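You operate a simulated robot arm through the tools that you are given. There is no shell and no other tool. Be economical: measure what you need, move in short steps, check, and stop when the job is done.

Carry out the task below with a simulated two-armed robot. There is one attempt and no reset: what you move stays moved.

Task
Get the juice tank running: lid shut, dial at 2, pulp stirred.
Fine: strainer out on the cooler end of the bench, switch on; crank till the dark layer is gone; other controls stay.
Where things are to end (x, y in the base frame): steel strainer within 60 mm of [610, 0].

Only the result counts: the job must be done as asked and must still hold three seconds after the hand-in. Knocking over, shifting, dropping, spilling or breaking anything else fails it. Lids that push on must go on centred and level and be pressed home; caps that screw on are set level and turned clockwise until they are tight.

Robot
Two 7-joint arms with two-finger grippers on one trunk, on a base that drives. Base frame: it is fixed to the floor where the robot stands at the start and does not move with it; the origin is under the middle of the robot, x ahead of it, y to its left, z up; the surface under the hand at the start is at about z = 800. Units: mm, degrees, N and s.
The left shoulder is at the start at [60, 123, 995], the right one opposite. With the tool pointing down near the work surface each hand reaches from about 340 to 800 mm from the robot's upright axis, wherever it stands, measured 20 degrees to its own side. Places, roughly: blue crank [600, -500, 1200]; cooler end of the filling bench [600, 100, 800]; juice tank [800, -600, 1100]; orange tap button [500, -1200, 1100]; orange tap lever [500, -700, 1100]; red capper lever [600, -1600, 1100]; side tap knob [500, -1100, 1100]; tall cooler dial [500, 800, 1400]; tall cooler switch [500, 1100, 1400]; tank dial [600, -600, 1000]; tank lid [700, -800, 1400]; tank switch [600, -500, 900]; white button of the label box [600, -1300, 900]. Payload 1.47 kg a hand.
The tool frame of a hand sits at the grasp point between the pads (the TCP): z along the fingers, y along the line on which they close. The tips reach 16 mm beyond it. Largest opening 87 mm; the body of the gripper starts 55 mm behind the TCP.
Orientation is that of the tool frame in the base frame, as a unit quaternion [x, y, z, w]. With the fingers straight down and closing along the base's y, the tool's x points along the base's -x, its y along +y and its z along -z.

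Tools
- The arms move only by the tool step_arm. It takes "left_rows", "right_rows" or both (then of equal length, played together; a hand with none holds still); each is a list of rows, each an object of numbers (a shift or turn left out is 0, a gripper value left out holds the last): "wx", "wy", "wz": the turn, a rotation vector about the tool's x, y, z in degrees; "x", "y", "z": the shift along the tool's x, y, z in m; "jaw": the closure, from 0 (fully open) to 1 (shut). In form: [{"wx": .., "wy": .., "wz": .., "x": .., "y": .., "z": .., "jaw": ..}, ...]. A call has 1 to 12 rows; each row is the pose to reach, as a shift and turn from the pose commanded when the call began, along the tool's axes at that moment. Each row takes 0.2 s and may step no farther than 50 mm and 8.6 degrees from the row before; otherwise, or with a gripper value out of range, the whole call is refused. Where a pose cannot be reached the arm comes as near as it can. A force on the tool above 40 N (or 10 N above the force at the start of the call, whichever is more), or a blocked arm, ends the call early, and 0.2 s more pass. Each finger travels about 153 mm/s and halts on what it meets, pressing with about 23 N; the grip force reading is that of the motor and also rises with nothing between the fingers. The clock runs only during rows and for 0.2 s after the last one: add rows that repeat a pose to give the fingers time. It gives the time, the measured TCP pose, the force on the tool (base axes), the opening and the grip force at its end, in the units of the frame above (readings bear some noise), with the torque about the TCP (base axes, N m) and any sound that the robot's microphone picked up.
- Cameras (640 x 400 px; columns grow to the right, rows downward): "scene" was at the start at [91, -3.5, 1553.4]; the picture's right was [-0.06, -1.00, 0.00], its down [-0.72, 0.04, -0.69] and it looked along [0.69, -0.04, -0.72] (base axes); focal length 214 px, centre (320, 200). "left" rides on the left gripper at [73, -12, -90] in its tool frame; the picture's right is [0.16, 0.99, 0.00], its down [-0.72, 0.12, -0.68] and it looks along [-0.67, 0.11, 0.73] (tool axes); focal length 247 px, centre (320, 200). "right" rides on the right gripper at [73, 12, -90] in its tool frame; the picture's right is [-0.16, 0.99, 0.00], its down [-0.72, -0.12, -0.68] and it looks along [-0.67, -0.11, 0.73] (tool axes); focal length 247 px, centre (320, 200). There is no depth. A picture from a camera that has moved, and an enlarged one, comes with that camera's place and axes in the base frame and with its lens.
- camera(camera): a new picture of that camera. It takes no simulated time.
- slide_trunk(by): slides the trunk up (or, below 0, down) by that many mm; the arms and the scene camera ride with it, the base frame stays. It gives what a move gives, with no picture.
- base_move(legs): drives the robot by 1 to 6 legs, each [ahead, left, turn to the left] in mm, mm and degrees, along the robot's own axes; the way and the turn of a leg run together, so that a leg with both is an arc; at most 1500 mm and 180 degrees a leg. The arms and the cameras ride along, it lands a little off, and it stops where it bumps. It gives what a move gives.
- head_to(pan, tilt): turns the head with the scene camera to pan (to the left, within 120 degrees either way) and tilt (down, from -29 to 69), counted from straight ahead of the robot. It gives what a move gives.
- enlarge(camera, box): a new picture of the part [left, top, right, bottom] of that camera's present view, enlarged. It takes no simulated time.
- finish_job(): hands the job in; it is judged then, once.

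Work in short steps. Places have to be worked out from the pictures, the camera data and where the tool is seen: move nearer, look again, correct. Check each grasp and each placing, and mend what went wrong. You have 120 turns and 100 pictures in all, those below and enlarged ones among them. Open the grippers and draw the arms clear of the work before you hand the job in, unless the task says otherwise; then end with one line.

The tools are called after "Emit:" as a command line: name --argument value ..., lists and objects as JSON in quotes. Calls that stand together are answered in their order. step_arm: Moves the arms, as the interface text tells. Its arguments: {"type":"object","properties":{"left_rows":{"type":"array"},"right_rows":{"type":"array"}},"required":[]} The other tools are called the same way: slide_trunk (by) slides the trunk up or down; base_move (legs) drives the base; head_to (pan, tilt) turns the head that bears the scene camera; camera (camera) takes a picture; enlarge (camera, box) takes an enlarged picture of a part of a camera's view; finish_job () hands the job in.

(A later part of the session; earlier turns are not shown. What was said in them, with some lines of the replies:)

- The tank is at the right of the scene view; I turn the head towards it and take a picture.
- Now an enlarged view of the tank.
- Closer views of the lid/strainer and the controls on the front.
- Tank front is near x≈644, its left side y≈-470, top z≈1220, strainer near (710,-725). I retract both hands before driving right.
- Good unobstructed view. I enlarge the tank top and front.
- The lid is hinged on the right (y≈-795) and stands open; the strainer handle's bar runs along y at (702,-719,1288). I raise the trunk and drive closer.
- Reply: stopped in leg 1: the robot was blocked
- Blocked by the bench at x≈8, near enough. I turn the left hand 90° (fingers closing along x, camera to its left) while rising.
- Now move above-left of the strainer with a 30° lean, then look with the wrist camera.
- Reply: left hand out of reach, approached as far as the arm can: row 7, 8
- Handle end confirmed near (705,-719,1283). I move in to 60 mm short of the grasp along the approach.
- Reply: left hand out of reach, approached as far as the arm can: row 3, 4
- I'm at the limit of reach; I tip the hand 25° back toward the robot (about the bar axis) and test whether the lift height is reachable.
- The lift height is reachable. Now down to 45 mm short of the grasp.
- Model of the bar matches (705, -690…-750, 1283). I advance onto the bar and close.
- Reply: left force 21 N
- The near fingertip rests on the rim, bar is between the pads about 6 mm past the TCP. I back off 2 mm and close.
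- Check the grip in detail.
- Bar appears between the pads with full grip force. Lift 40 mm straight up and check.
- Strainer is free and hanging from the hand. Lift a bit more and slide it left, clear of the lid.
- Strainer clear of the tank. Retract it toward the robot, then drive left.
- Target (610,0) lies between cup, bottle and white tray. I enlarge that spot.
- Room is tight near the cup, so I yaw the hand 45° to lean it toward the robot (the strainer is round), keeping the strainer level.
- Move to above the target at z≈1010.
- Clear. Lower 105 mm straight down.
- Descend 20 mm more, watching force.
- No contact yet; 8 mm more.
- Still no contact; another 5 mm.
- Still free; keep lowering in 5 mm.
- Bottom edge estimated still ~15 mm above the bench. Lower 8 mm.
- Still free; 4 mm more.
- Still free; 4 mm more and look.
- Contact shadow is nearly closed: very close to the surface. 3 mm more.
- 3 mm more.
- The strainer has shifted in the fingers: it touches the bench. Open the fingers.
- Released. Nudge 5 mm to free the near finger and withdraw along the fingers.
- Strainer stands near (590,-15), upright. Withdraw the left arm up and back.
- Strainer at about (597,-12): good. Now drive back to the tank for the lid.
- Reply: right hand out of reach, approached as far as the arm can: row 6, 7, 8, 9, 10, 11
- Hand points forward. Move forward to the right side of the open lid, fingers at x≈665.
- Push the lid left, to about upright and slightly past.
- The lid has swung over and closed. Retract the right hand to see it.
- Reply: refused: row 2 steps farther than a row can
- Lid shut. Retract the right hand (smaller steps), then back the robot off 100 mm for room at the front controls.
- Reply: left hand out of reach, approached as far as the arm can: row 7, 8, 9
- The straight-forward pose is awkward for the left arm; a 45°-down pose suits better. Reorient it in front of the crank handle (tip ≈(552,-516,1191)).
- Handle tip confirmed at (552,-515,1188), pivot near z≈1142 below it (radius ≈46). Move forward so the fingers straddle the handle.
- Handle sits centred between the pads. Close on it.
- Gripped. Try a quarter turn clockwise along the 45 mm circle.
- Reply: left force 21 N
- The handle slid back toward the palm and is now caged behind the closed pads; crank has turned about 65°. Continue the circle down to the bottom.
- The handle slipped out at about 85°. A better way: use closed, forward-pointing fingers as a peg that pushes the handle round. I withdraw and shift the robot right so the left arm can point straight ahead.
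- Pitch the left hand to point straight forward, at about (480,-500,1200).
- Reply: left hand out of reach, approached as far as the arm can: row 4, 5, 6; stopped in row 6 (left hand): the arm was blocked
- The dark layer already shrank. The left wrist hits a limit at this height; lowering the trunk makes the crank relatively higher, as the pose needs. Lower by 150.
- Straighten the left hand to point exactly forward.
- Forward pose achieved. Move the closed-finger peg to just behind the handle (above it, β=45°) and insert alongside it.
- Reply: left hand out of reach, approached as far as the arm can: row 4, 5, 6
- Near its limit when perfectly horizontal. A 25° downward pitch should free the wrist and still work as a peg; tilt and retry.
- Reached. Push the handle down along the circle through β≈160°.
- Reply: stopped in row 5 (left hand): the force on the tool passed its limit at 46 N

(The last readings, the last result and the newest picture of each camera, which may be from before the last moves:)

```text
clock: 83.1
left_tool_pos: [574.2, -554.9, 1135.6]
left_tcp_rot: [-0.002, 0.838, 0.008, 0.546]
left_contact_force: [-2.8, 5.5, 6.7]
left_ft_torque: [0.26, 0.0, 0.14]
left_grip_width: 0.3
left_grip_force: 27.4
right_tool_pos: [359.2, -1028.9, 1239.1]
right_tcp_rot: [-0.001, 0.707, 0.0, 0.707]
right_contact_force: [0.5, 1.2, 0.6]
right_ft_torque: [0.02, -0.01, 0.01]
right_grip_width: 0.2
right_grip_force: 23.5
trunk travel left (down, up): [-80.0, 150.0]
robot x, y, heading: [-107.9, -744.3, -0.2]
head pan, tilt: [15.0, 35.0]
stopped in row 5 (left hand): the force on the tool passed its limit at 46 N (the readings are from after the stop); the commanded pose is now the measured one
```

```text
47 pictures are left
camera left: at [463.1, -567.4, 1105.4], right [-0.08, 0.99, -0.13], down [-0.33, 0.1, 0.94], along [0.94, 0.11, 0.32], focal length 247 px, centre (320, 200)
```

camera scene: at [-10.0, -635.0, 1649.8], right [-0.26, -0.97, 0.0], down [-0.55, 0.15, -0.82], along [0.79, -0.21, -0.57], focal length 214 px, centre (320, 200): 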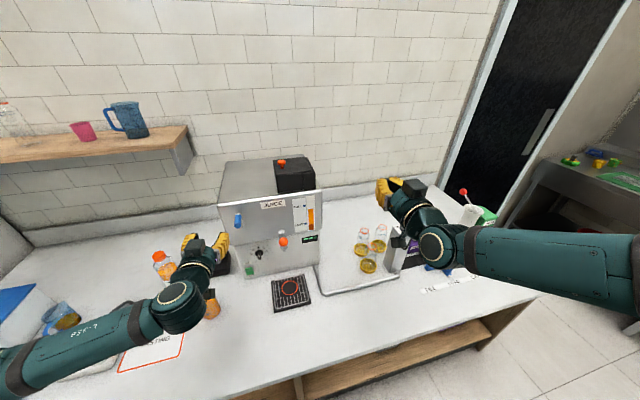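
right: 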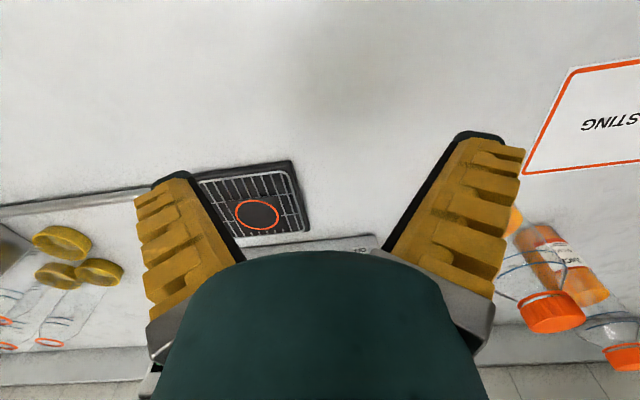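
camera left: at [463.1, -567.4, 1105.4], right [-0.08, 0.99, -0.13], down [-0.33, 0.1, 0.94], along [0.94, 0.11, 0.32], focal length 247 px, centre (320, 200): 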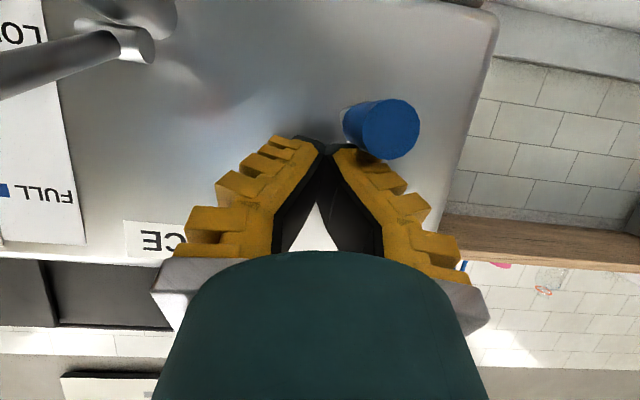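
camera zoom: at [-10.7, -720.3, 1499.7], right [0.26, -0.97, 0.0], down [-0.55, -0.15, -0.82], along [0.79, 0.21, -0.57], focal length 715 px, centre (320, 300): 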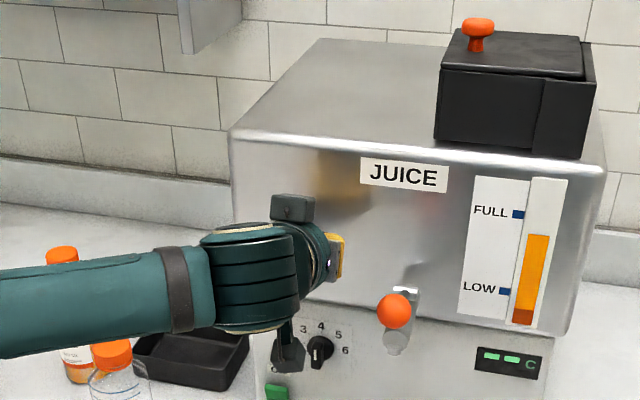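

Handle has advanced to α≈152° and the dark layer is shrinking. Continue along the circle more slowly, round the bottom.

Emit:
step_arm --left_rows '[{"y": -0.0043, "x": 0.0066, "z": 0.0031}, {"y": -0.0009, "x": 0.0132, "z": 0.0061}, {"y": 0.0037, "x": 0.0192, "z": 0.0089}, {"y": 0.0093, "x": 0.0243, "z": 0.0113}, {"y": 0.0159, "x": 0.0285, "z": 0.0132}, {"y": 0.0232, "x": 0.0316, "z": 0.0147}, {"y": 0.0309, "x": 0.0335, "z": 0.0155}, {"y": 0.0389, "x": 0.0341, "z": 0.0158}, {"y": 0.0469, "x": 0.0335, "z": 0.0155}, {"y": 0.0546, "x": 0.0316, "z": 0.0147}, {"y": 0.0619, "x": 0.0285, "z": 0.0132}, {"y": 0.0685, "x": 0.0243, "z": 0.0113}]'

Emit:
camera --camera "left"

```text
clock: 83.6
left_tool_pos: [575.7, -555.1, 1133.4]
left_tcp_rot: [-0.002, 0.834, 0.011, 0.552]
left_contact_force: [-4.2, 3.3, 8.9]
left_ft_torque: [0.28, 0.07, 0.12]
left_grip_width: 0.0
left_grip_force: 27.0
right_tool_pos: [360.3, -1027.4, 1239.5]
right_tcp_rot: [-0.001, 0.707, 0.001, 0.707]
right_contact_force: [-0.4, 0.2, 0.7]
right_ft_torque: [0.06, -0.02, -0.02]
right_grip_width: 0.3
right_grip_force: 22.6
trunk travel left (down, up): [-80.0, 150.0]
robot x, y, heading: [-107.8, -742.4, 0.0]
head pan, tilt: [15.0, 35.0]
stopped in row 2 (left hand): the force on the tool passed its limit at 44 N (the readings are from after the stop); the commanded pose is now the measured one
```

```text
46 pictures are left
camera left: at [465.7, -568.7, 1102.4], right [-0.08, 0.99, -0.13], down [-0.35, 0.09, 0.93], along [0.93, 0.12, 0.34], focal length 247 px, centre (320, 200)
```

left: 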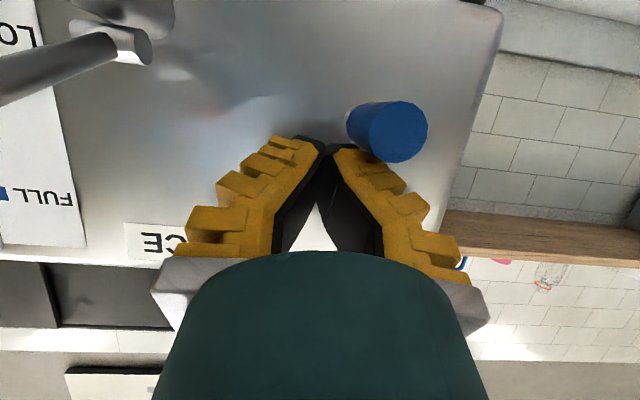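

The peg is now pressing the handle radially. Back it off right, drop to the handle's height, then push left.

Emit:
step_arm --left_rows '[{"y": -0.013, "x": 0.0, "z": 0.0}, {"y": -0.013, "x": 0.0184, "z": 0.0078}, {"y": -0.013, "x": 0.0258, "z": 0.0109}, {"y": -0.005, "x": 0.0285, "z": 0.0121}, {"y": 0.003, "x": 0.0304, "z": 0.0129}, {"y": 0.011, "x": 0.0313, "z": 0.0133}, {"y": 0.019, "x": 0.0322, "z": 0.0137}, {"y": 0.027, "x": 0.0322, "z": 0.0137}, {"y": 0.035, "x": 0.0322, "z": 0.0137}, {"y": 0.043, "x": 0.0313, "z": 0.0133}, {"y": 0.051, "x": 0.0294, "z": 0.0125}, {"y": 0.058, "x": 0.0267, "z": 0.0113}]'

Emit:
camera --camera "left"

```text
clock: 85.9
left_tool_pos: [574.2, -522.1, 1107.5]
left_tcp_rot: [0.01, 0.831, 0.001, 0.556]
left_contact_force: [-3.7, -14.3, 6.0]
left_ft_torque: [0.48, 0.02, 0.41]
left_grip_width: 0.1
left_grip_force: 27.7
right_tool_pos: [360.4, -1029.9, 1239.8]
right_tcp_rot: [0.0, 0.707, 0.0, 0.707]
right_contact_force: [-0.1, 1.0, -0.3]
right_ft_torque: [-0.02, 0.05, -0.07]
right_grip_width: 0.3
right_grip_force: 23.1
trunk travel left (down, up): [-80.0, 150.0]
robot x, y, heading: [-104.0, -744.9, -0.3]
head pan, tilt: [15.0, 35.0]
stopped in row 11 (left hand): the force on the tool passed its limit at 42 N (the readings are from after the stop); the commanded pose is now the measured one
```

```text
45 pictures are left
camera left: at [464.6, -532.5, 1073.6], right [-0.05, 0.99, -0.13], down [-0.35, 0.11, 0.93], along [0.94, 0.09, 0.34], focal length 247 px, centre (320, 200)
```

left: 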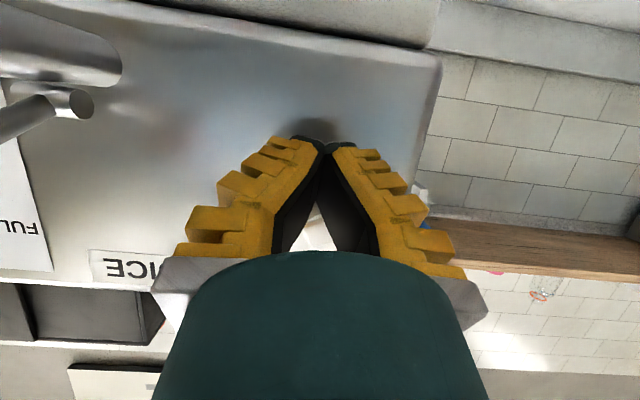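

Handle is now at about α≈225°. Check the gauge to estimate how many turns are needed.

Emit:
enlarge --camera "scene" --box '[335, 150, 385, 200]'

```text
8.00 times, centred on (360, 175) of scene
camera zoom: at [-11.1, -720.4, 1499.7], right [0.26, -0.97, 0.0], down [-0.55, -0.15, -0.82], along [0.79, 0.21, -0.57], focal length 1716 px, centre (0, 400)
```

zoom: 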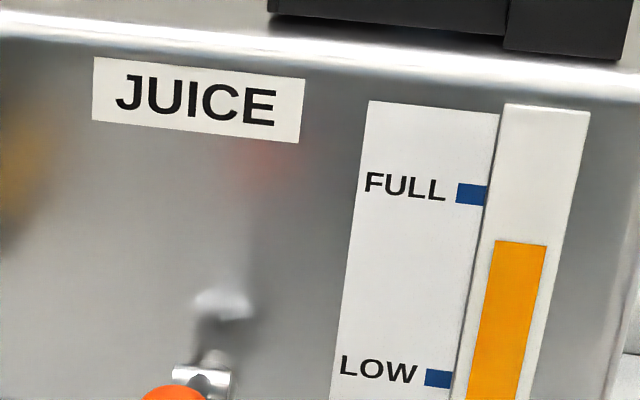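

Take the lower part of the gauge.

Emit:
enlarge --camera "scene" --box '[345, 165, 385, 215]'

```text
8.00 times, centred on (365, 190) of scene
camera zoom: at [-11.1, -720.4, 1499.7], right [0.26, -0.97, 0.0], down [-0.55, -0.15, -0.82], along [0.79, 0.21, -0.57], focal length 1716 px, centre (-40, 280)
```

zoom: 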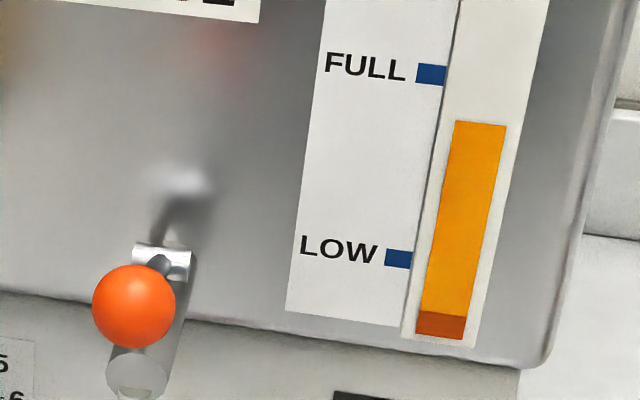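

About half the layer is gone after ~225°. Now go beneath the handle (on the left side) and push it up.

Emit:
step_arm --left_rows '[{"y": -0.01, "x": 0.0093, "z": 0.0038}, {"y": -0.008, "x": 0.037, "z": 0.0152}, {"y": 0.005, "x": 0.0426, "z": 0.0175}, {"y": 0.025, "x": 0.0435, "z": 0.0179}, {"y": 0.042, "x": 0.0435, "z": 0.0179}, {"y": 0.043, "x": 0.0352, "z": 0.0145}, {"y": 0.044, "x": 0.0268, "z": 0.011}, {"y": 0.045, "x": 0.0185, "z": 0.0076}, {"y": 0.045, "x": 0.0102, "z": 0.0042}, {"y": 0.045, "x": 0.0019, "z": 0.0008}, {"y": 0.045, "x": -0.0065, "z": -0.0027}, {"y": 0.044, "x": -0.0139, "z": -0.0057}]'

Emit:
camera --camera "left"

```text
clock: 88.5
left_tool_pos: [576.4, -470.4, 1119.8]
left_tcp_rot: [0.003, 0.832, 0.006, 0.555]
left_contact_force: [0.0, 5.3, -2.9]
left_ft_torque: [-0.11, -0.06, 0.02]
left_grip_width: 0.0
left_grip_force: 28.4
right_tool_pos: [359.8, -1028.9, 1239.2]
right_tcp_rot: [-0.001, 0.708, -0.001, 0.706]
right_contact_force: [-0.1, 0.0, 0.3]
right_ft_torque: [0.0, 0.01, -0.02]
right_grip_width: 0.2
right_grip_force: 22.5
trunk travel left (down, up): [-80.0, 150.0]
robot x, y, heading: [-104.6, -744.5, -0.2]
head pan, tilt: [15.0, 35.0]
```

```text
42 pictures are left
camera left: at [466.5, -483.1, 1086.9], right [-0.06, 0.99, -0.13], down [-0.35, 0.1, 0.93], along [0.94, 0.1, 0.34], focal length 247 px, centre (320, 200)
```

left: 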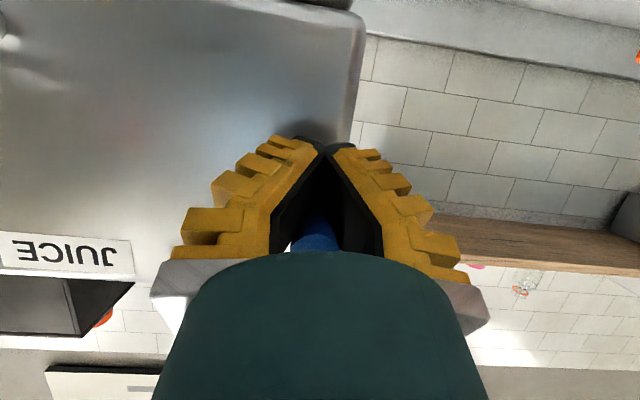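

Handle is riding up on the fingers (α≈270°). Push it up further, then come round to its left and push it right over the top.

Emit:
step_arm --left_rows '[{"y": 0.0, "x": -0.0093, "z": -0.0038}, {"y": -0.001, "x": -0.0185, "z": -0.0076}, {"y": -0.003, "x": -0.0278, "z": -0.0114}, {"y": -0.006, "x": -0.0352, "z": -0.0145}, {"y": 0.015, "x": -0.0315, "z": -0.013}, {"y": 0.026, "x": -0.0509, "z": -0.021}, {"y": 0.012, "x": -0.0555, "z": -0.0229}, {"y": -0.002, "x": -0.0592, "z": -0.0244}, {"y": -0.013, "x": -0.062, "z": -0.0255}, {"y": -0.023, "x": -0.0638, "z": -0.0263}, {"y": -0.033, "x": -0.0648, "z": -0.0267}, {"y": -0.043, "x": -0.0648, "z": -0.0267}]'

Emit:
camera --camera "left"

Emit:
enlarge --camera "scene" --box '[265, 125, 385, 225]'

```text
clock: 89.7
left_tool_pos: [576.5, -483.4, 1151.2]
left_tcp_rot: [0.013, 0.835, -0.003, 0.55]
left_contact_force: [1.7, -9.0, -8.9]
left_ft_torque: [0.27, -0.11, 0.14]
left_grip_width: 0.2
left_grip_force: 28.7
right_tool_pos: [360.6, -1030.9, 1238.3]
right_tcp_rot: [0.0, 0.708, 0.0, 0.706]
right_contact_force: [0.3, 1.0, -0.9]
right_ft_torque: [0.03, -0.01, 0.0]
right_grip_width: 0.0
right_grip_force: 22.9
trunk travel left (down, up): [-80.0, 150.0]
robot x, y, heading: [-106.1, -744.5, -0.2]
head pan, tilt: [15.0, 35.0]
stopped in row 5 (left hand): the force on the tool passed its limit at 46 N (the readings are from after the stop); the commanded pose is now the measured one
```

```text
41 pictures are left
camera left: at [465.5, -492.4, 1119.8], right [-0.04, 0.99, -0.14], down [-0.34, 0.11, 0.93], along [0.94, 0.08, 0.33], focal length 247 px, centre (320, 200)
```

left: 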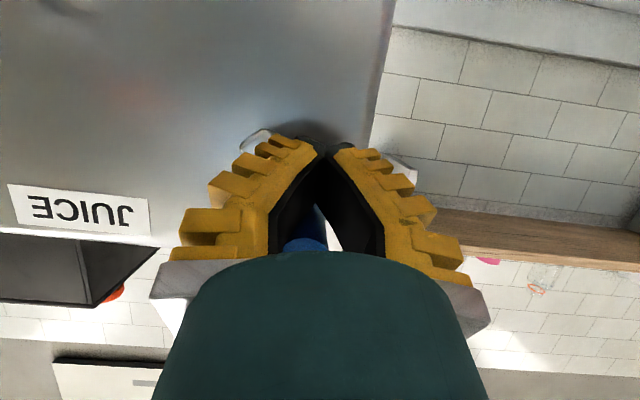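

```text
4.00 times, centred on (325, 175) of scene
camera zoom: at [-8.8, -721.0, 1499.8], right [0.25, -0.97, 0.0], down [-0.56, -0.15, -0.82], along [0.79, 0.21, -0.57], focal length 858 px, centre (300, 300)
```

zoom: 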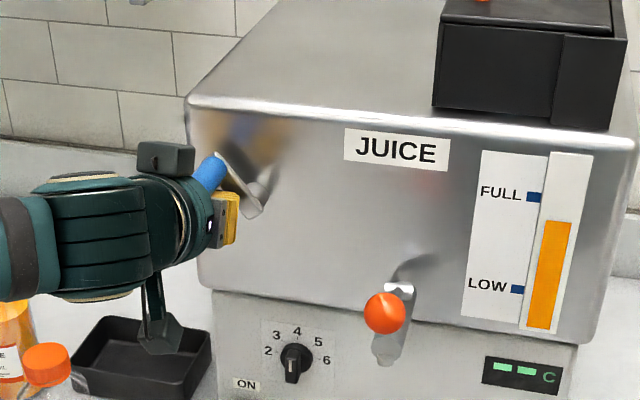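

The gauge looks uniformly orange now; zoom to make sure.

Emit:
enlarge --camera "scene" --box '[345, 165, 385, 215]'

```text
8.00 times, centred on (365, 190) of scene
camera zoom: at [-8.8, -721.0, 1499.8], right [0.25, -0.97, 0.0], down [-0.56, -0.15, -0.82], along [0.79, 0.21, -0.57], focal length 1716 px, centre (-40, 280)
```

zoom: 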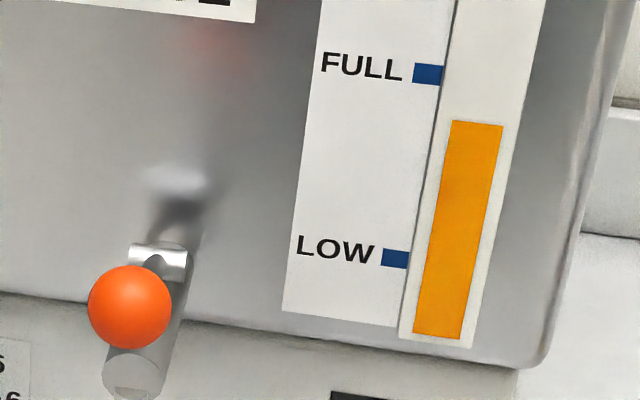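

The dark layer is gone; stirring done. Withdraw straight back, then move in front of the dial to look at it.

Emit:
step_arm --left_rows '[{"x": 0.016, "z": -0.006}, {"x": 0.03, "z": -0.045}, {"x": 0.045, "z": -0.09}, {"x": 0.0554, "z": -0.1285}, {"x": 0.095, "z": -0.112, "y": -0.017}, {"x": 0.135, "z": -0.095, "y": -0.034}, {"x": 0.165, "z": -0.082, "y": -0.05}, {"x": 0.193, "z": -0.069, "y": -0.067}]'

Emit:
camera --camera "left"

```text
clock: 91.5
left_tool_pos: [435.8, -544.3, 1002.8]
left_tcp_rot: [0.01, 0.834, 0.0, 0.551]
left_contact_force: [0.2, -0.2, 0.5]
left_ft_torque: [0.01, 0.01, 0.03]
left_grip_width: 0.2
left_grip_force: 27.9
right_tool_pos: [360.8, -1031.0, 1238.8]
right_tcp_rot: [0.001, 0.708, -0.001, 0.707]
right_contact_force: [-0.4, 0.3, -0.4]
right_ft_torque: [-0.02, 0.01, 0.04]
right_grip_width: 0.2
right_grip_force: 23.4
trunk travel left (down, up): [-80.0, 150.0]
robot x, y, heading: [-105.0, -743.8, -0.3]
head pan, tilt: [15.0, 35.0]
```

```text
38 pictures are left
camera left: at [325.0, -553.8, 971.1], right [-0.04, 0.99, -0.13], down [-0.34, 0.11, 0.93], along [0.94, 0.09, 0.33], focal length 247 px, centre (320, 200)
```

left: 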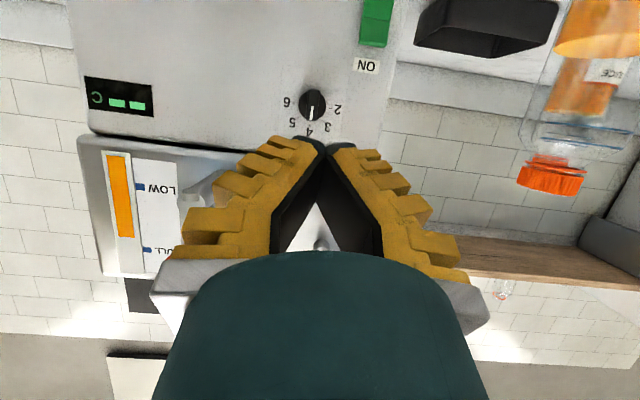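

Enlarge the dial, and check the scene for the left forearm's clearance from the bottles.

Emit:
enlarge --camera "left" --box '[270, 70, 360, 150]'

Emit:
camera --camera "scene"

```text
5.00 times, centred on (315, 110) of left
camera zoom: at [325.0, -553.8, 971.1], right [-0.04, 0.99, -0.13], down [-0.34, 0.11, 0.93], along [0.94, 0.09, 0.33], focal length 1235 px, centre (345, 650)
```

zoom: 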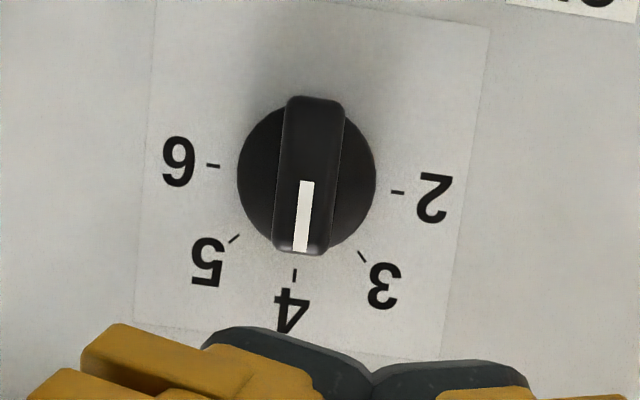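

```text
36 pictures are left
camera scene: at [-9.7, -720.7, 1499.8], right [0.26, -0.97, 0.0], down [-0.55, -0.15, -0.82], along [0.79, 0.21, -0.57], focal length 214 px, centre (320, 200)
```

scene: 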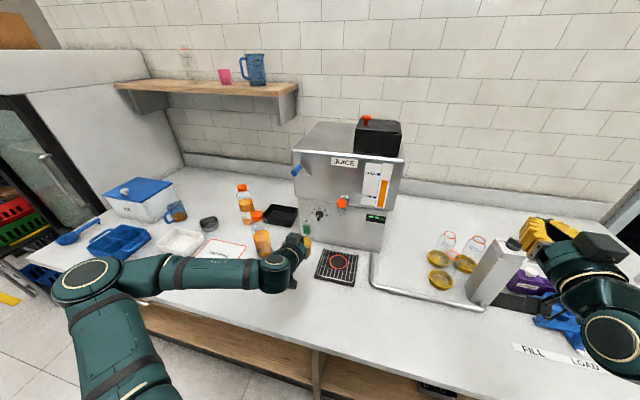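

Level close-up is unambiguous: the white line points at 4 now, so it must turn 90° counter-clockwise (viewed from the front) to 2. Bar is vertical at about (≈625,-549,964). Open and approach.

Emit:
step_arm --left_rows '[{"x": -0.005, "y": -0.001, "z": 0.036, "jaw": 0.6}, {"x": -0.01, "y": -0.002, "z": 0.071, "jaw": 0.5}, {"x": -0.016, "y": -0.004, "z": 0.107, "jaw": 0.5}, {"x": -0.021, "y": -0.005, "z": 0.142, "jaw": 0.5}, {"x": -0.021, "y": -0.005, "z": 0.142, "jaw": 0.5}]'

Emit:
camera --camera "left"

```text
clock: 92.7
left_tool_pos: [572.6, -552.1, 964.7]
left_tcp_rot: [0.011, 0.834, 0.0, 0.551]
left_contact_force: [-1.0, 0.4, -0.2]
left_ft_torque: [-0.04, 0.01, -0.02]
left_grip_width: 48.9
left_grip_force: 4.4
right_tool_pos: [359.7, -1030.6, 1240.0]
right_tcp_rot: [0.0, 0.707, 0.0, 0.707]
right_contact_force: [0.1, -0.5, -0.5]
right_ft_torque: [-0.05, -0.02, -0.01]
right_grip_width: 0.1
right_grip_force: 23.0
trunk travel left (down, up): [-80.0, 150.0]
robot x, y, heading: [-104.1, -742.7, -0.2]
head pan, tilt: [15.0, 35.0]
```

```text
35 pictures are left
camera left: at [462.4, -560.6, 933.3], right [-0.04, 0.99, -0.13], down [-0.34, 0.11, 0.93], along [0.94, 0.09, 0.33], focal length 247 px, centre (320, 200)
```

left: 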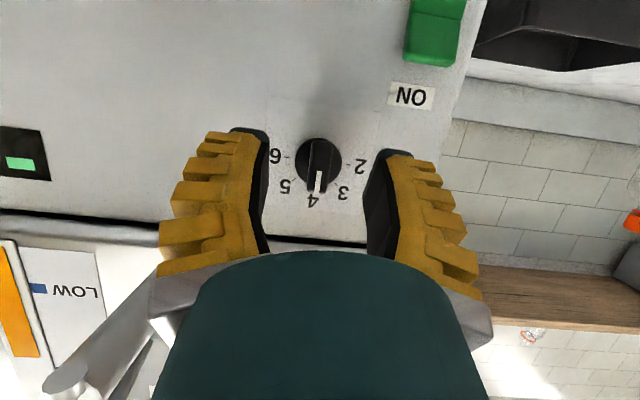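

Knob centre ≈(626,-549.5,964.5). Advance so the pads straddle the bar.

Emit:
step_arm --left_rows '[{"x": -0.006, "y": 0.0026, "z": 0.014}, {"x": -0.012, "y": 0.0026, "z": 0.028}, {"x": -0.0162, "y": 0.0026, "z": 0.0375}, {"x": -0.0162, "y": 0.0026, "z": 0.0375}]'

Emit:
camera --camera "left"

```text
clock: 93.7
left_tool_pos: [613.8, -549.2, 964.4]
left_tcp_rot: [0.011, 0.835, -0.001, 0.551]
left_contact_force: [0.0, 0.5, 0.6]
left_ft_torque: [0.03, -0.01, 0.02]
left_grip_width: 48.9
left_grip_force: 4.2
right_tool_pos: [361.5, -1030.2, 1239.3]
right_tcp_rot: [0.001, 0.707, -0.001, 0.707]
right_contact_force: [0.5, -0.1, 0.4]
right_ft_torque: [-0.02, 0.01, -0.01]
right_grip_width: 0.3
right_grip_force: 23.2
trunk travel left (down, up): [-80.0, 150.0]
robot x, y, heading: [-109.4, -745.0, -0.1]
head pan, tilt: [15.0, 35.0]
```

```text
34 pictures are left
camera left: at [503.2, -557.9, 933.2], right [-0.04, 0.99, -0.13], down [-0.34, 0.11, 0.93], along [0.94, 0.09, 0.33], focal length 247 px, centre (320, 200)
```

left: 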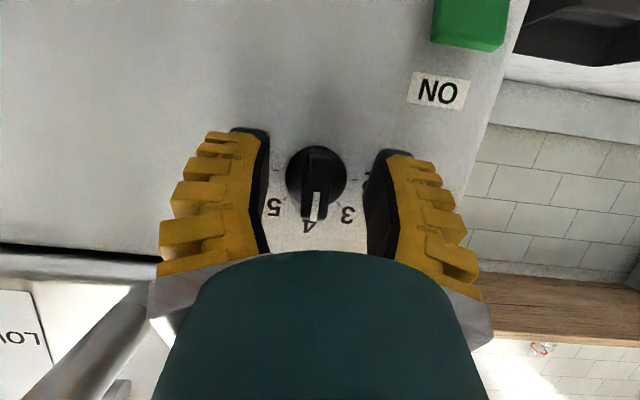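

Bar centred between the pads. Advance 5 mm more and close.

Emit:
step_arm --left_rows '[{"x": -0.002, "z": 0.0046}, {"x": -0.002, "z": 0.0046, "jaw": 0.7}, {"x": -0.002, "z": 0.0046, "jaw": 0.85}, {"x": -0.002, "z": 0.0046, "jaw": 1}, {"x": -0.002, "z": 0.0046, "jaw": 1}]'

Emit:
enlarge --camera "left" --box '[250, 120, 390, 230]'

```text
clock: 94.5
left_tool_pos: [614.6, -546.7, 963.7]
left_tcp_rot: [0.009, 0.835, 0.0, 0.551]
left_contact_force: [-22.4, 3.3, 5.7]
left_ft_torque: [-0.22, -0.25, 0.76]
left_grip_width: 27.5
left_grip_force: 22.2
right_tool_pos: [356.7, -1029.6, 1240.9]
right_tcp_rot: [0.0, 0.707, 0.0, 0.707]
right_contact_force: [0.0, -0.4, 0.9]
right_ft_torque: [0.03, -0.04, 0.0]
right_grip_width: 0.2
right_grip_force: 23.0
trunk travel left (down, up): [-80.0, 150.0]
robot x, y, heading: [-110.8, -746.2, -0.2]
head pan, tilt: [15.0, 35.0]
stopped in row 4 (left hand): the force on the tool passed its limit at 44 N (the readings are from after the stop); the commanded pose is now the measured one
```

```text
3.64 times, centred on (320, 175) of left
camera zoom: at [504.6, -556.5, 933.5], right [-0.05, 0.99, -0.14], down [-0.34, 0.11, 0.93], along [0.94, 0.09, 0.33], focal length 898 px, centre (320, 291)
```

zoom: 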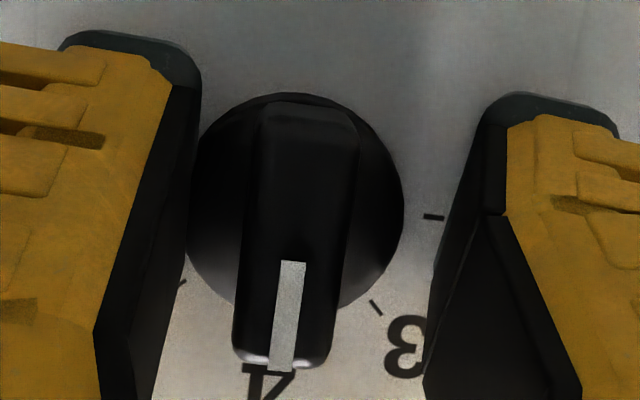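

Tips touch the face and the left pad the disc rim. Back off 7 mm so the pads close on the bar only, re-centre 3 mm, and close.

Emit:
step_arm --left_rows '[{"x": 0.0028, "z": -0.0064, "jaw": 0.6}, {"x": 0.0028, "z": -0.0064, "y": -0.003, "jaw": 0.6}, {"x": 0.0028, "z": -0.0064, "y": -0.003, "jaw": 0.75}, {"x": 0.0028, "z": -0.0064, "y": -0.003, "jaw": 0.85}, {"x": 0.0028, "z": -0.0064, "y": -0.003, "jaw": 1}, {"x": 0.0028, "z": -0.0064, "y": -0.003, "jaw": 1}]'

Emit:
enlarge --camera "left" --box '[250, 120, 390, 230]'

```text
clock: 95.9
left_tool_pos: [609.4, -550.3, 963.8]
left_tcp_rot: [0.009, 0.835, 0.001, 0.55]
left_contact_force: [-19.1, 3.8, 2.1]
left_ft_torque: [0.03, 0.1, 0.1]
left_grip_width: 14.2
left_grip_force: 29.8
right_tool_pos: [358.2, -1030.1, 1240.0]
right_tcp_rot: [0.0, 0.706, -0.001, 0.708]
right_contact_force: [0.9, 0.0, -0.3]
right_ft_torque: [0.0, 0.04, -0.03]
right_grip_width: 0.0
right_grip_force: 22.8
trunk travel left (down, up): [-80.0, 150.0]
robot x, y, heading: [-104.2, -745.4, -0.1]
head pan, tilt: [15.0, 35.0]
```

```text
3.64 times, centred on (320, 175) of left
camera zoom: at [499.3, -559.5, 932.8], right [-0.05, 0.99, -0.13], down [-0.34, 0.11, 0.93], along [0.94, 0.09, 0.33], focal length 898 px, centre (320, 291)
```

zoom: 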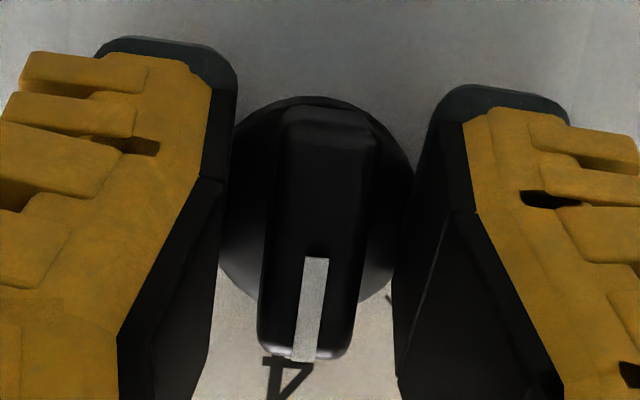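

Bar gripped (14 mm). Rotate about the dial axis counter-clockwise, first ~49°.

Emit:
step_arm --left_rows '[{"wx": 3.24, "wz": -7.51}, {"wx": 6.47, "wz": -15.02}, {"wx": 9.71, "wz": -22.53}, {"wx": 12.95, "wz": -30.04}, {"wx": 16.18, "wz": -37.55}, {"wx": 19.42, "wz": -45.05}]'

Emit:
camera --camera "left"

```text
clock: 97.3
left_tool_pos: [609.3, -549.6, 964.2]
left_tcp_rot: [-0.22, 0.763, -0.347, 0.5]
left_contact_force: [-26.7, 0.8, -2.1]
left_ft_torque: [0.04, -0.29, 0.34]
left_grip_width: 11.1
left_grip_force: 29.6
right_tool_pos: [357.0, -1029.6, 1240.6]
right_tcp_rot: [0.0, 0.707, 0.0, 0.707]
right_contact_force: [0.5, -0.2, 0.3]
right_ft_torque: [-0.01, 0.02, 0.02]
right_grip_width: 0.0
right_grip_force: 23.3
trunk travel left (down, up): [-80.0, 150.0]
robot x, y, heading: [-105.9, -743.0, 0.2]
head pan, tilt: [15.0, 35.0]
```

```text
31 pictures are left
camera left: at [498.7, -579.8, 952.6], right [-0.05, 0.55, -0.84], down [-0.33, 0.78, 0.53], along [0.94, 0.3, 0.14], focal length 247 px, centre (320, 200)
```

left: 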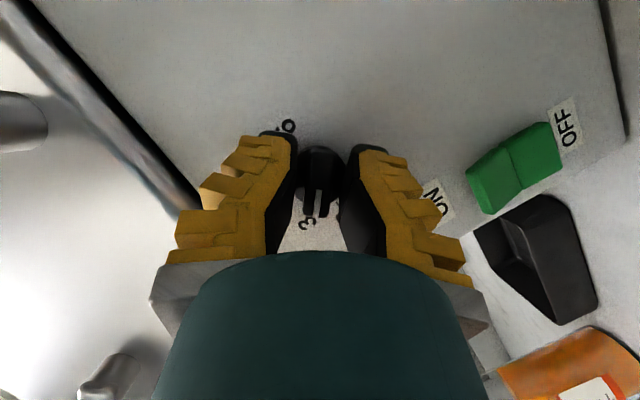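

Dial follows: it points at 3. Continue the remaining ~42°.

Emit:
step_arm --left_rows '[{"wx": 3.24, "wz": -7.51}, {"wx": 6.47, "wz": -15.02}, {"wx": 9.71, "wz": -22.53}, {"wx": 12.95, "wz": -30.04}, {"wx": 16.6, "wz": -38.5}]'

Emit:
enlarge --camera "left" --box '[240, 110, 400, 250]'

```text
refused: row 5 steps farther than a row can; nothing moved
```

```text
2.86 times, centred on (320, 180) of left
camera zoom: at [498.7, -579.8, 952.6], right [-0.05, 0.55, -0.84], down [-0.33, 0.78, 0.53], along [0.94, 0.3, 0.14], focal length 706 px, centre (320, 257)
```

zoom: 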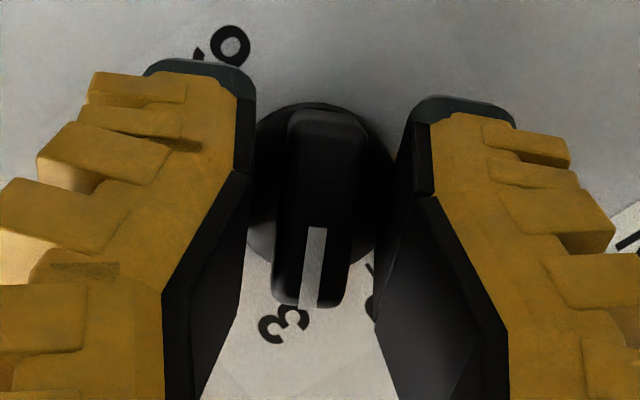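

Same motion with legal steps (last row 8°).

Emit:
step_arm --left_rows '[{"wx": 3.24, "wz": -7.51}, {"wx": 6.47, "wz": -15.02}, {"wx": 9.71, "wz": -22.53}, {"wx": 12.95, "wz": -30.04}, {"wx": 16.18, "wz": -37.55}]'

Emit:
enlarge --camera "left" --box '[240, 110, 400, 250]'

```text
clock: 98.5
left_tool_pos: [609.4, -549.9, 964.5]
left_tcp_rot: [-0.381, 0.597, -0.59, 0.388]
left_contact_force: [-21.9, -0.6, 0.7]
left_ft_torque: [0.12, -0.21, 0.28]
left_grip_width: 10.7
left_grip_force: 30.2
right_tool_pos: [358.5, -1028.8, 1239.9]
right_tcp_rot: [0.001, 0.707, -0.001, 0.708]
right_contact_force: [0.8, -1.1, 0.1]
right_ft_torque: [0.01, -0.01, 0.01]
right_grip_width: 0.0
right_grip_force: 23.3
trunk travel left (down, up): [-80.0, 150.0]
robot x, y, heading: [-105.2, -745.4, 0.1]
head pan, tilt: [15.0, 35.0]
```

```text
2.86 times, centred on (320, 180) of left
camera zoom: at [498.5, -580.3, 976.4], right [-0.06, -0.13, -0.99], down [-0.33, 0.94, -0.11], along [0.94, 0.32, -0.1], focal length 706 px, centre (320, 257)
```

zoom: 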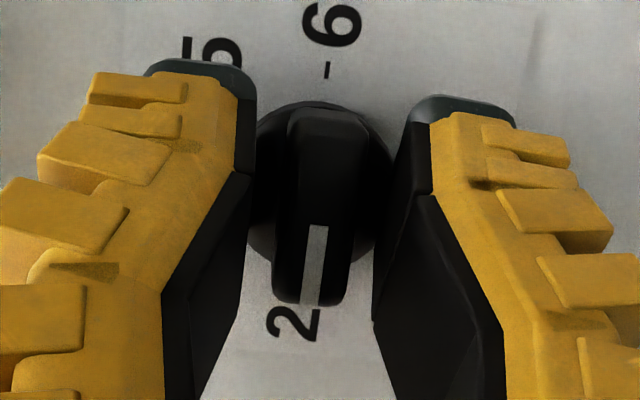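

Dial at 2. Open the fingers and back straight out.

Emit:
step_arm --left_rows '[{"jaw": 0.8}, {"jaw": 0.6}, {"jaw": 0.5}, {"x": 0.008, "z": -0.018}, {"x": 0.0238, "z": -0.055}, {"x": 0.0396, "z": -0.0918}]'

Emit:
camera --camera "left"

```text
clock: 99.9
left_tool_pos: [511.6, -551.0, 962.2]
left_tcp_rot: [-0.382, 0.596, -0.59, 0.387]
left_contact_force: [-0.7, 0.2, 0.1]
left_ft_torque: [0.0, 0.01, 0.04]
left_grip_width: 49.2
left_grip_force: 4.5
right_tool_pos: [358.8, -1029.5, 1239.5]
right_tcp_rot: [0.001, 0.707, 0.0, 0.707]
right_contact_force: [-0.3, -0.9, 0.4]
right_ft_torque: [0.01, -0.01, 0.02]
right_grip_width: 0.0
right_grip_force: 23.1
trunk travel left (down, up): [-80.0, 150.0]
robot x, y, heading: [-109.3, -743.2, -0.2]
head pan, tilt: [15.0, 35.0]
```

```text
28 pictures are left
camera left: at [400.5, -579.1, 973.2], right [-0.06, -0.13, -0.99], down [-0.33, 0.94, -0.1], along [0.94, 0.32, -0.1], focal length 247 px, centre (320, 200)
```

left: 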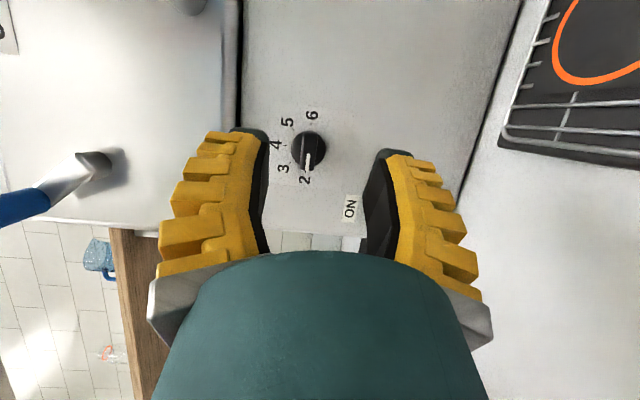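

Dial reads 2. Rotate the hand back and close the fingers for pressing the switch; check the dial and switch in the same look.

Emit:
step_arm --left_rows '[{"wx": -3.24, "wz": 7.51, "jaw": 1}, {"wx": -6.47, "wz": 15.02}, {"wx": -9.71, "wz": 22.53}, {"wx": -12.95, "wz": 30.04}, {"wx": -16.18, "wz": 37.55}, {"wx": -19.42, "wz": 45.05}, {"wx": -22.65, "wz": 52.56}, {"wx": -25.9, "wz": 60.07}, {"wx": -29.1, "wz": 67.58}, {"wx": -32.4, "wz": 75.1}, {"wx": -35.6, "wz": 82.6}]'

Emit:
camera --camera "left"

Emit:
enlarge --camera "scene" --box '[285, 195, 355, 245]'

```text
clock: 102.3
left_tool_pos: [511.3, -548.6, 961.9]
left_tcp_rot: [0.01, 0.835, 0.001, 0.55]
left_contact_force: [-0.5, 0.0, 0.7]
left_ft_torque: [0.02, 0.01, 0.0]
left_grip_width: 0.1
left_grip_force: 23.0
right_tool_pos: [361.1, -1030.6, 1239.3]
right_tcp_rot: [0.001, 0.707, -0.001, 0.707]
right_contact_force: [0.0, -0.2, 0.6]
right_ft_torque: [0.02, 0.03, 0.01]
right_grip_width: 0.0
right_grip_force: 23.1
trunk travel left (down, up): [-80.0, 150.0]
robot x, y, heading: [-105.1, -744.3, -0.0]
head pan, tilt: [15.0, 35.0]
```

```text
27 pictures are left
camera left: at [400.8, -558.7, 931.3], right [-0.05, 0.99, -0.13], down [-0.34, 0.11, 0.94], along [0.94, 0.09, 0.33], focal length 247 px, centre (320, 200)
```

left: 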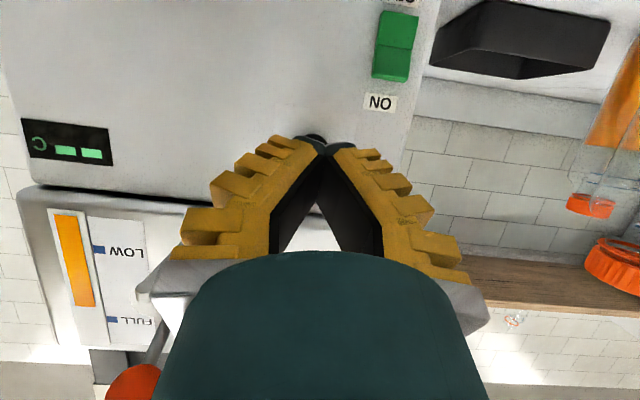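

```text
8.00 times, centred on (320, 220) of scene
camera zoom: at [-10.4, -720.6, 1499.8], right [0.26, -0.97, 0.0], down [-0.55, -0.15, -0.82], along [0.79, 0.21, -0.57], focal length 1716 px, centre (320, 40)
```

zoom: 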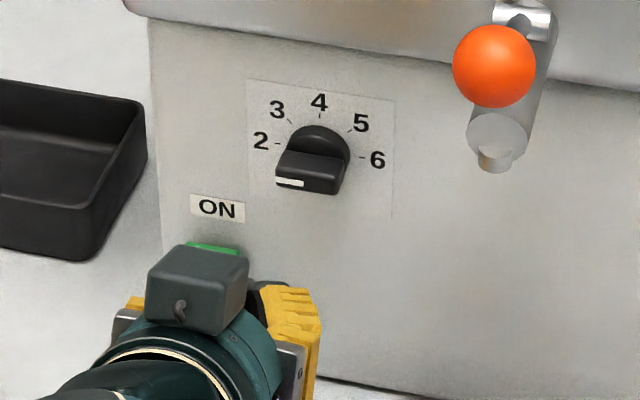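

Dial confirmed at 2. Rocker spans z≈845–893 at y≈-491; I move the closed fingers in front of its upper (ON) half.

Emit:
step_arm --left_rows '[{"x": 0.0096, "y": 0.0117, "z": 0.0202}, {"x": 0.0191, "y": 0.0234, "z": 0.0405}, {"x": 0.0287, "y": 0.0352, "z": 0.0607}, {"x": 0.0382, "y": 0.0469, "z": 0.081}, {"x": 0.0478, "y": 0.0586, "z": 0.1012}, {"x": 0.0478, "y": 0.0586, "z": 0.1012}]'

Emit:
camera --camera "left"

Emit:
enlarge --camera "scene" --box '[250, 190, 350, 280]'

```text
clock: 103.7
left_tool_pos: [588.0, -487.5, 878.4]
left_tcp_rot: [0.012, 0.837, -0.003, 0.547]
left_contact_force: [0.2, 0.4, 0.2]
left_ft_torque: [0.02, 0.01, 0.01]
left_grip_width: 0.0
left_grip_force: 22.5
left hand out of reach, approached as far as the arm can: row 3, 4
right_tool_pos: [360.9, -1029.1, 1240.1]
right_tcp_rot: [0.001, 0.707, -0.001, 0.707]
right_contact_force: [0.1, 0.2, 0.2]
right_ft_torque: [0.02, -0.03, 0.03]
right_grip_width: 0.0
right_grip_force: 23.0
trunk travel left (down, up): [-80.0, 150.0]
robot x, y, heading: [-106.4, -743.6, -0.1]
head pan, tilt: [15.0, 35.0]
```

```text
25 pictures are left
camera left: at [476.5, -496.9, 848.8], right [-0.04, 0.99, -0.14], down [-0.33, 0.12, 0.94], along [0.94, 0.08, 0.32], focal length 247 px, centre (320, 200)
```

left: 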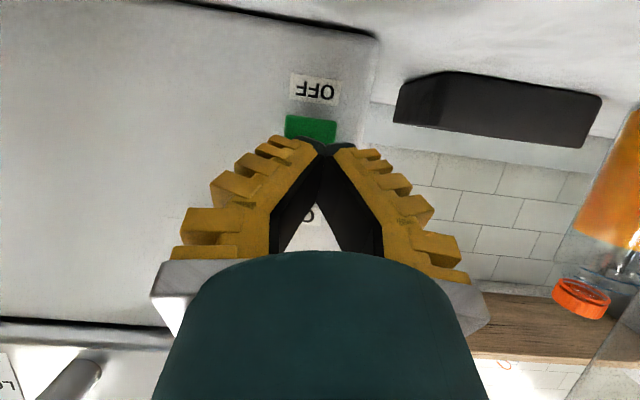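

```text
4.44 times, centred on (300, 235) of scene
camera zoom: at [-10.4, -720.2, 1499.8], right [0.26, -0.97, 0.0], down [-0.55, -0.15, -0.82], along [0.79, 0.21, -0.57], focal length 953 px, centre (409, 44)
```

zoom: 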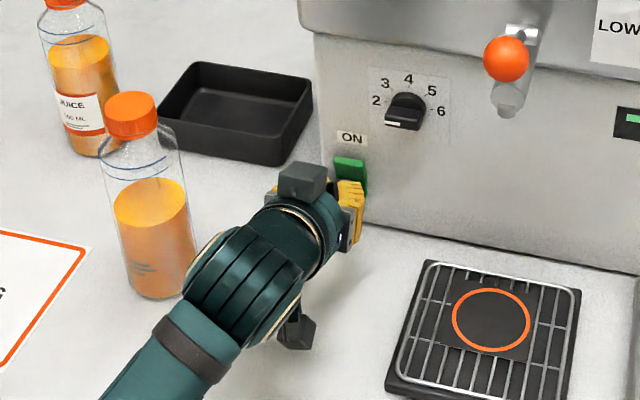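

Rocker centre is at y≈-496; shift 8 mm right and press forward.

Emit:
step_arm --left_rows '[{"y": -0.008}, {"y": -0.008, "x": -0.004, "z": 0.0092}, {"y": -0.008, "x": -0.0079, "z": 0.0184}, {"y": -0.008, "x": -0.0099, "z": 0.023}, {"y": -0.008, "x": -0.0119, "z": 0.0275}, {"y": -0.008, "x": -0.0139, "z": 0.0321}, {"y": -0.008, "x": -0.0158, "z": 0.0367}, {"y": -0.008, "x": -0.0174, "z": 0.0404}]'

Emit:
enlarge --camera "scene" --box '[250, 190, 350, 280]'

```text
clock: 104.8
left_tool_pos: [606.5, -491.9, 882.7]
left_tcp_rot: [0.012, 0.838, -0.002, 0.546]
left_contact_force: [-24.7, -1.0, 4.2]
left_ft_torque: [0.09, -0.22, 0.03]
left_grip_width: 5.7
left_grip_force: 28.2
left hand out of reach, approached as far as the arm can: row 1, 2, 3, 4, 5
right_tool_pos: [357.2, -1028.5, 1241.9]
right_tcp_rot: [-0.001, 0.706, 0.001, 0.708]
right_contact_force: [-0.1, 0.1, 0.2]
right_ft_torque: [0.02, 0.03, 0.03]
right_grip_width: 0.0
right_grip_force: 22.4
trunk travel left (down, up): [-80.0, 150.0]
robot x, y, heading: [-106.1, -745.1, -0.2]
head pan, tilt: [15.0, 35.0]
stopped in row 5 (left hand): the force on the tool passed its limit at 48 N (the readings are from after the stop); the commanded pose is now the measured one
```

```text
4.44 times, centred on (300, 235) of scene
camera zoom: at [-14.8, -720.5, 1500.1], right [0.26, -0.97, 0.0], down [-0.55, -0.15, -0.82], along [0.79, 0.21, -0.57], focal length 953 px, centre (409, 44)
```

zoom: 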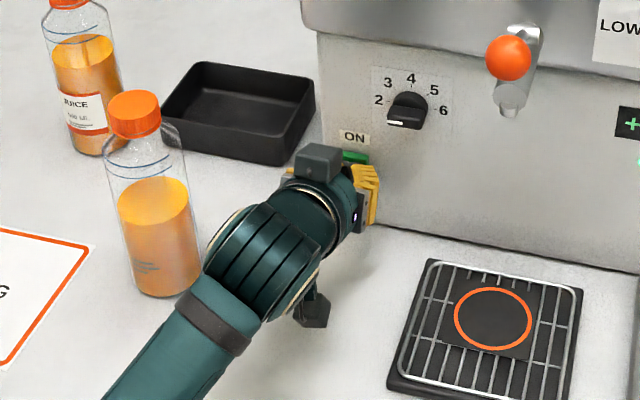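

The display has changed: the switch seems on. Back off straight and look.

Emit:
step_arm --left_rows '[{"x": 0.008, "z": -0.0184}, {"x": 0.0238, "z": -0.055}, {"x": 0.037, "z": -0.0918, "y": -0.005}, {"x": 0.05, "z": -0.135, "y": -0.01}, {"x": 0.04, "z": -0.17, "y": -0.02}]'

Emit:
enlarge --camera "scene" --box '[280, 150, 400, 270]'

Emit:
camera --camera "left"

```text
clock: 106.0
left_tool_pos: [438.9, -502.7, 917.0]
left_tcp_rot: [0.013, 0.84, -0.005, 0.543]
left_contact_force: [0.1, -1.1, -0.9]
left_ft_torque: [-0.01, -0.02, 0.0]
left_grip_width: 0.0
left_grip_force: 28.4
left hand out of reach, approached as far as the arm can: row 3, 4, 5
right_tool_pos: [358.7, -1029.1, 1239.6]
right_tcp_rot: [0.0, 0.707, 0.0, 0.707]
right_contact_force: [0.6, -0.3, 0.4]
right_ft_torque: [0.02, 0.02, -0.03]
right_grip_width: 0.2
right_grip_force: 23.5
trunk travel left (down, up): [-80.0, 150.0]
robot x, y, heading: [-106.1, -747.8, -0.5]
head pan, tilt: [15.0, 35.0]
```

```text
3.33 times, centred on (340, 210) of scene
camera zoom: at [-11.5, -720.4, 1499.8], right [0.26, -0.97, 0.0], down [-0.55, -0.15, -0.82], along [0.79, 0.21, -0.57], focal length 715 px, centre (253, 167)
```

zoom: 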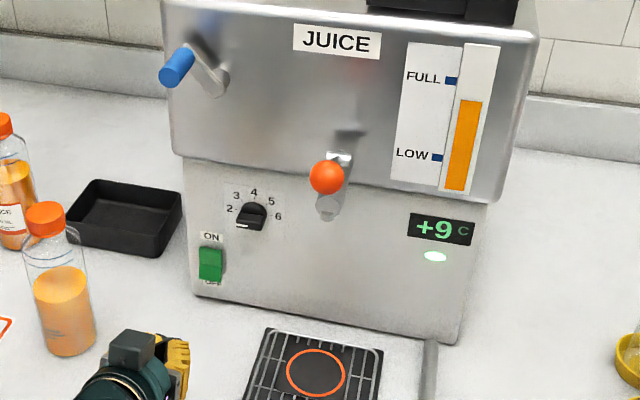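

```text
21 pictures are left
camera left: at [328.0, -512.5, 887.8], right [-0.04, 0.99, -0.14], down [-0.32, 0.12, 0.94], along [0.95, 0.08, 0.31], focal length 247 px, centre (320, 200)
```

left: 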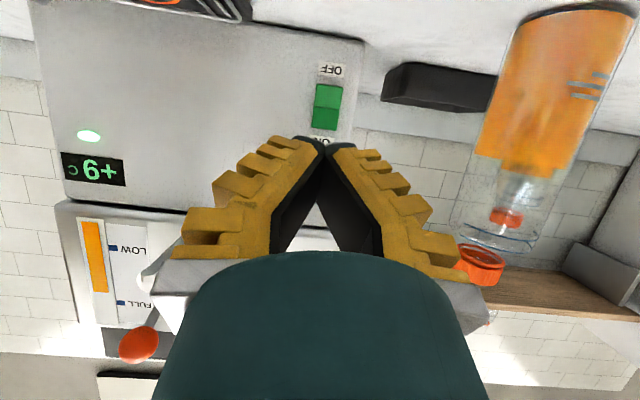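

Running: display +9 °C, lamp lit, dial 2, no dark layer. Raise the left arm clear and open both grippers.

Emit:
step_arm --left_rows '[{"x": -0.0365, "z": -0.0164, "jaw": 0.8}, {"x": -0.073, "z": -0.0328, "jaw": 0.5}, {"x": -0.109, "z": -0.0492, "jaw": 0.2}, {"x": -0.146, "z": -0.0656, "jaw": 0}, {"x": -0.18, "z": -0.085, "jaw": 0}]' --right_rows '[{"jaw": 0.8}, {"jaw": 0.5}, {"jaw": 0.2}, {"jaw": 0}, {"jaw": 0}]'

Emit:
base_move --legs '[[-150, 0, 0]]'

Emit:
head_to --pan 22 --tilt 35

Emit:
camera --camera "scene"

```text
clock: 107.2
left_tool_pos: [432.2, -503.2, 1113.5]
left_tcp_rot: [0.011, 0.838, -0.002, 0.545]
left_contact_force: [0.8, -0.7, -0.5]
left_ft_torque: [0.0, 0.01, -0.02]
left_grip_width: 87.0
left_grip_force: 0.1
right_tool_pos: [360.0, -1029.2, 1239.8]
right_tcp_rot: [0.0, 0.707, 0.0, 0.707]
right_contact_force: [-0.4, 0.3, -0.2]
right_ft_torque: [-0.01, -0.01, 0.04]
right_grip_width: 87.0
right_grip_force: 0.0
trunk travel left (down, up): [-80.0, 150.0]
robot x, y, heading: [-104.8, -745.7, -0.2]
head pan, tilt: [15.0, 35.0]
```

```text
clock: 108.5
left_tool_pos: [281.4, -501.5, 1113.6]
left_tcp_rot: [0.011, 0.838, -0.002, 0.546]
left_contact_force: [0.0, -0.9, -0.2]
left_ft_torque: [0.01, 0.0, -0.01]
left_grip_width: 87.1
left_grip_force: 0.1
right_tool_pos: [209.5, -1028.8, 1239.7]
right_tcp_rot: [0.0, 0.707, 0.0, 0.707]
right_contact_force: [-0.2, -0.1, -0.1]
right_ft_torque: [-0.02, 0.01, -0.02]
right_grip_width: 86.7
right_grip_force: 0.0
trunk travel left (down, up): [-80.0, 150.0]
robot x, y, heading: [-255.7, -741.4, 0.2]
head pan, tilt: [15.0, 35.0]
```

```text
clock: 109.2
left_tool_pos: [283.0, -502.5, 1113.0]
left_tcp_rot: [0.011, 0.838, -0.002, 0.546]
left_contact_force: [-0.1, -0.5, 0.5]
left_ft_torque: [-0.03, 0.0, 0.01]
left_grip_width: 87.2
left_grip_force: 0.2
right_tool_pos: [210.4, -1028.4, 1238.7]
right_tcp_rot: [0.0, 0.707, 0.0, 0.707]
right_contact_force: [-0.1, 0.1, -0.4]
right_ft_torque: [-0.01, -0.02, 0.01]
right_grip_width: 87.3
right_grip_force: 0.0
trunk travel left (down, up): [-80.0, 150.0]
robot x, y, heading: [-256.3, -743.9, -0.3]
head pan, tilt: [22.0, 35.0]
```

```text
20 pictures are left
camera scene: at [-164.6, -709.8, 1499.8], right [0.37, -0.93, 0.0], down [-0.53, -0.21, -0.82], along [0.76, 0.31, -0.57], focal length 214 px, centre (320, 200)
```

scene: 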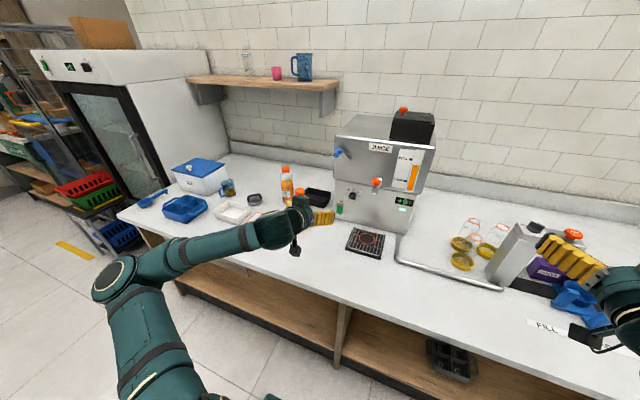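

Close check on the strainer and the tank before handing in.

Emit:
enlarge --camera "scene" --box '[200, 160, 310, 240]'

Emit:
enlarge --camera "scene" --box '[325, 100, 445, 240]'

```text
5.00 times, centred on (255, 200) of scene
camera zoom: at [-164.6, -709.8, 1499.8], right [0.37, -0.93, 0.0], down [-0.53, -0.21, -0.82], along [0.76, 0.31, -0.57], focal length 1072 px, centre (645, 200)
```

zoom: 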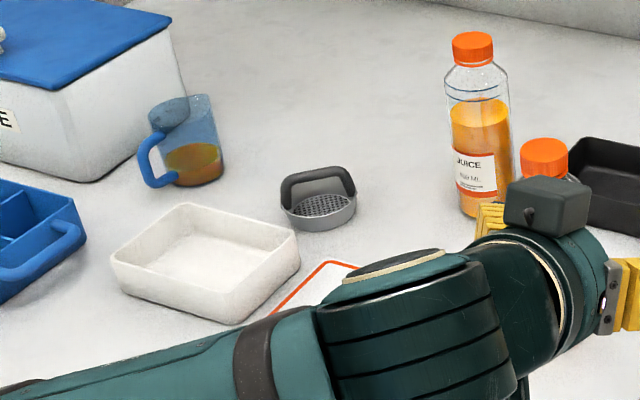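

```text
2.86 times, centred on (385, 170) of scene
camera zoom: at [-164.6, -709.8, 1499.8], right [0.37, -0.93, 0.0], down [-0.53, -0.21, -0.82], along [0.76, 0.31, -0.57], focal length 613 px, centre (134, 286)
```

zoom: 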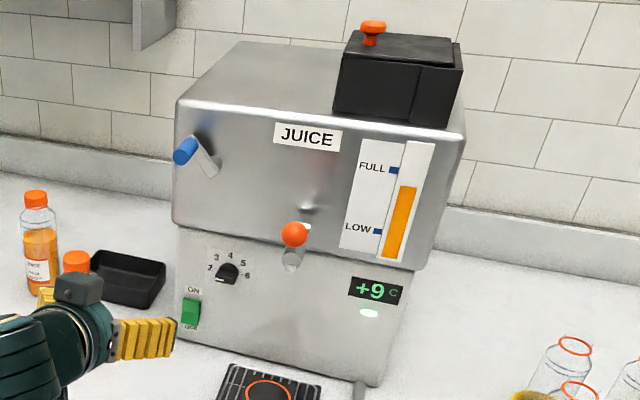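

Everything is as asked: strainer upright near (590,-13), lid shut, dial 2, switch on, gauge uniform, arms clear. Hand in.

Emit:
finish_job

```text
The job is handed in.
```

The juice tank is running and the job is handed in: lid shut, dial at 2, pulp stirred until the dark layer was gone, and switch on (display +9 °C, lamp lit). The strainer stands upright at about (590, -13), within 60 mm of its target.
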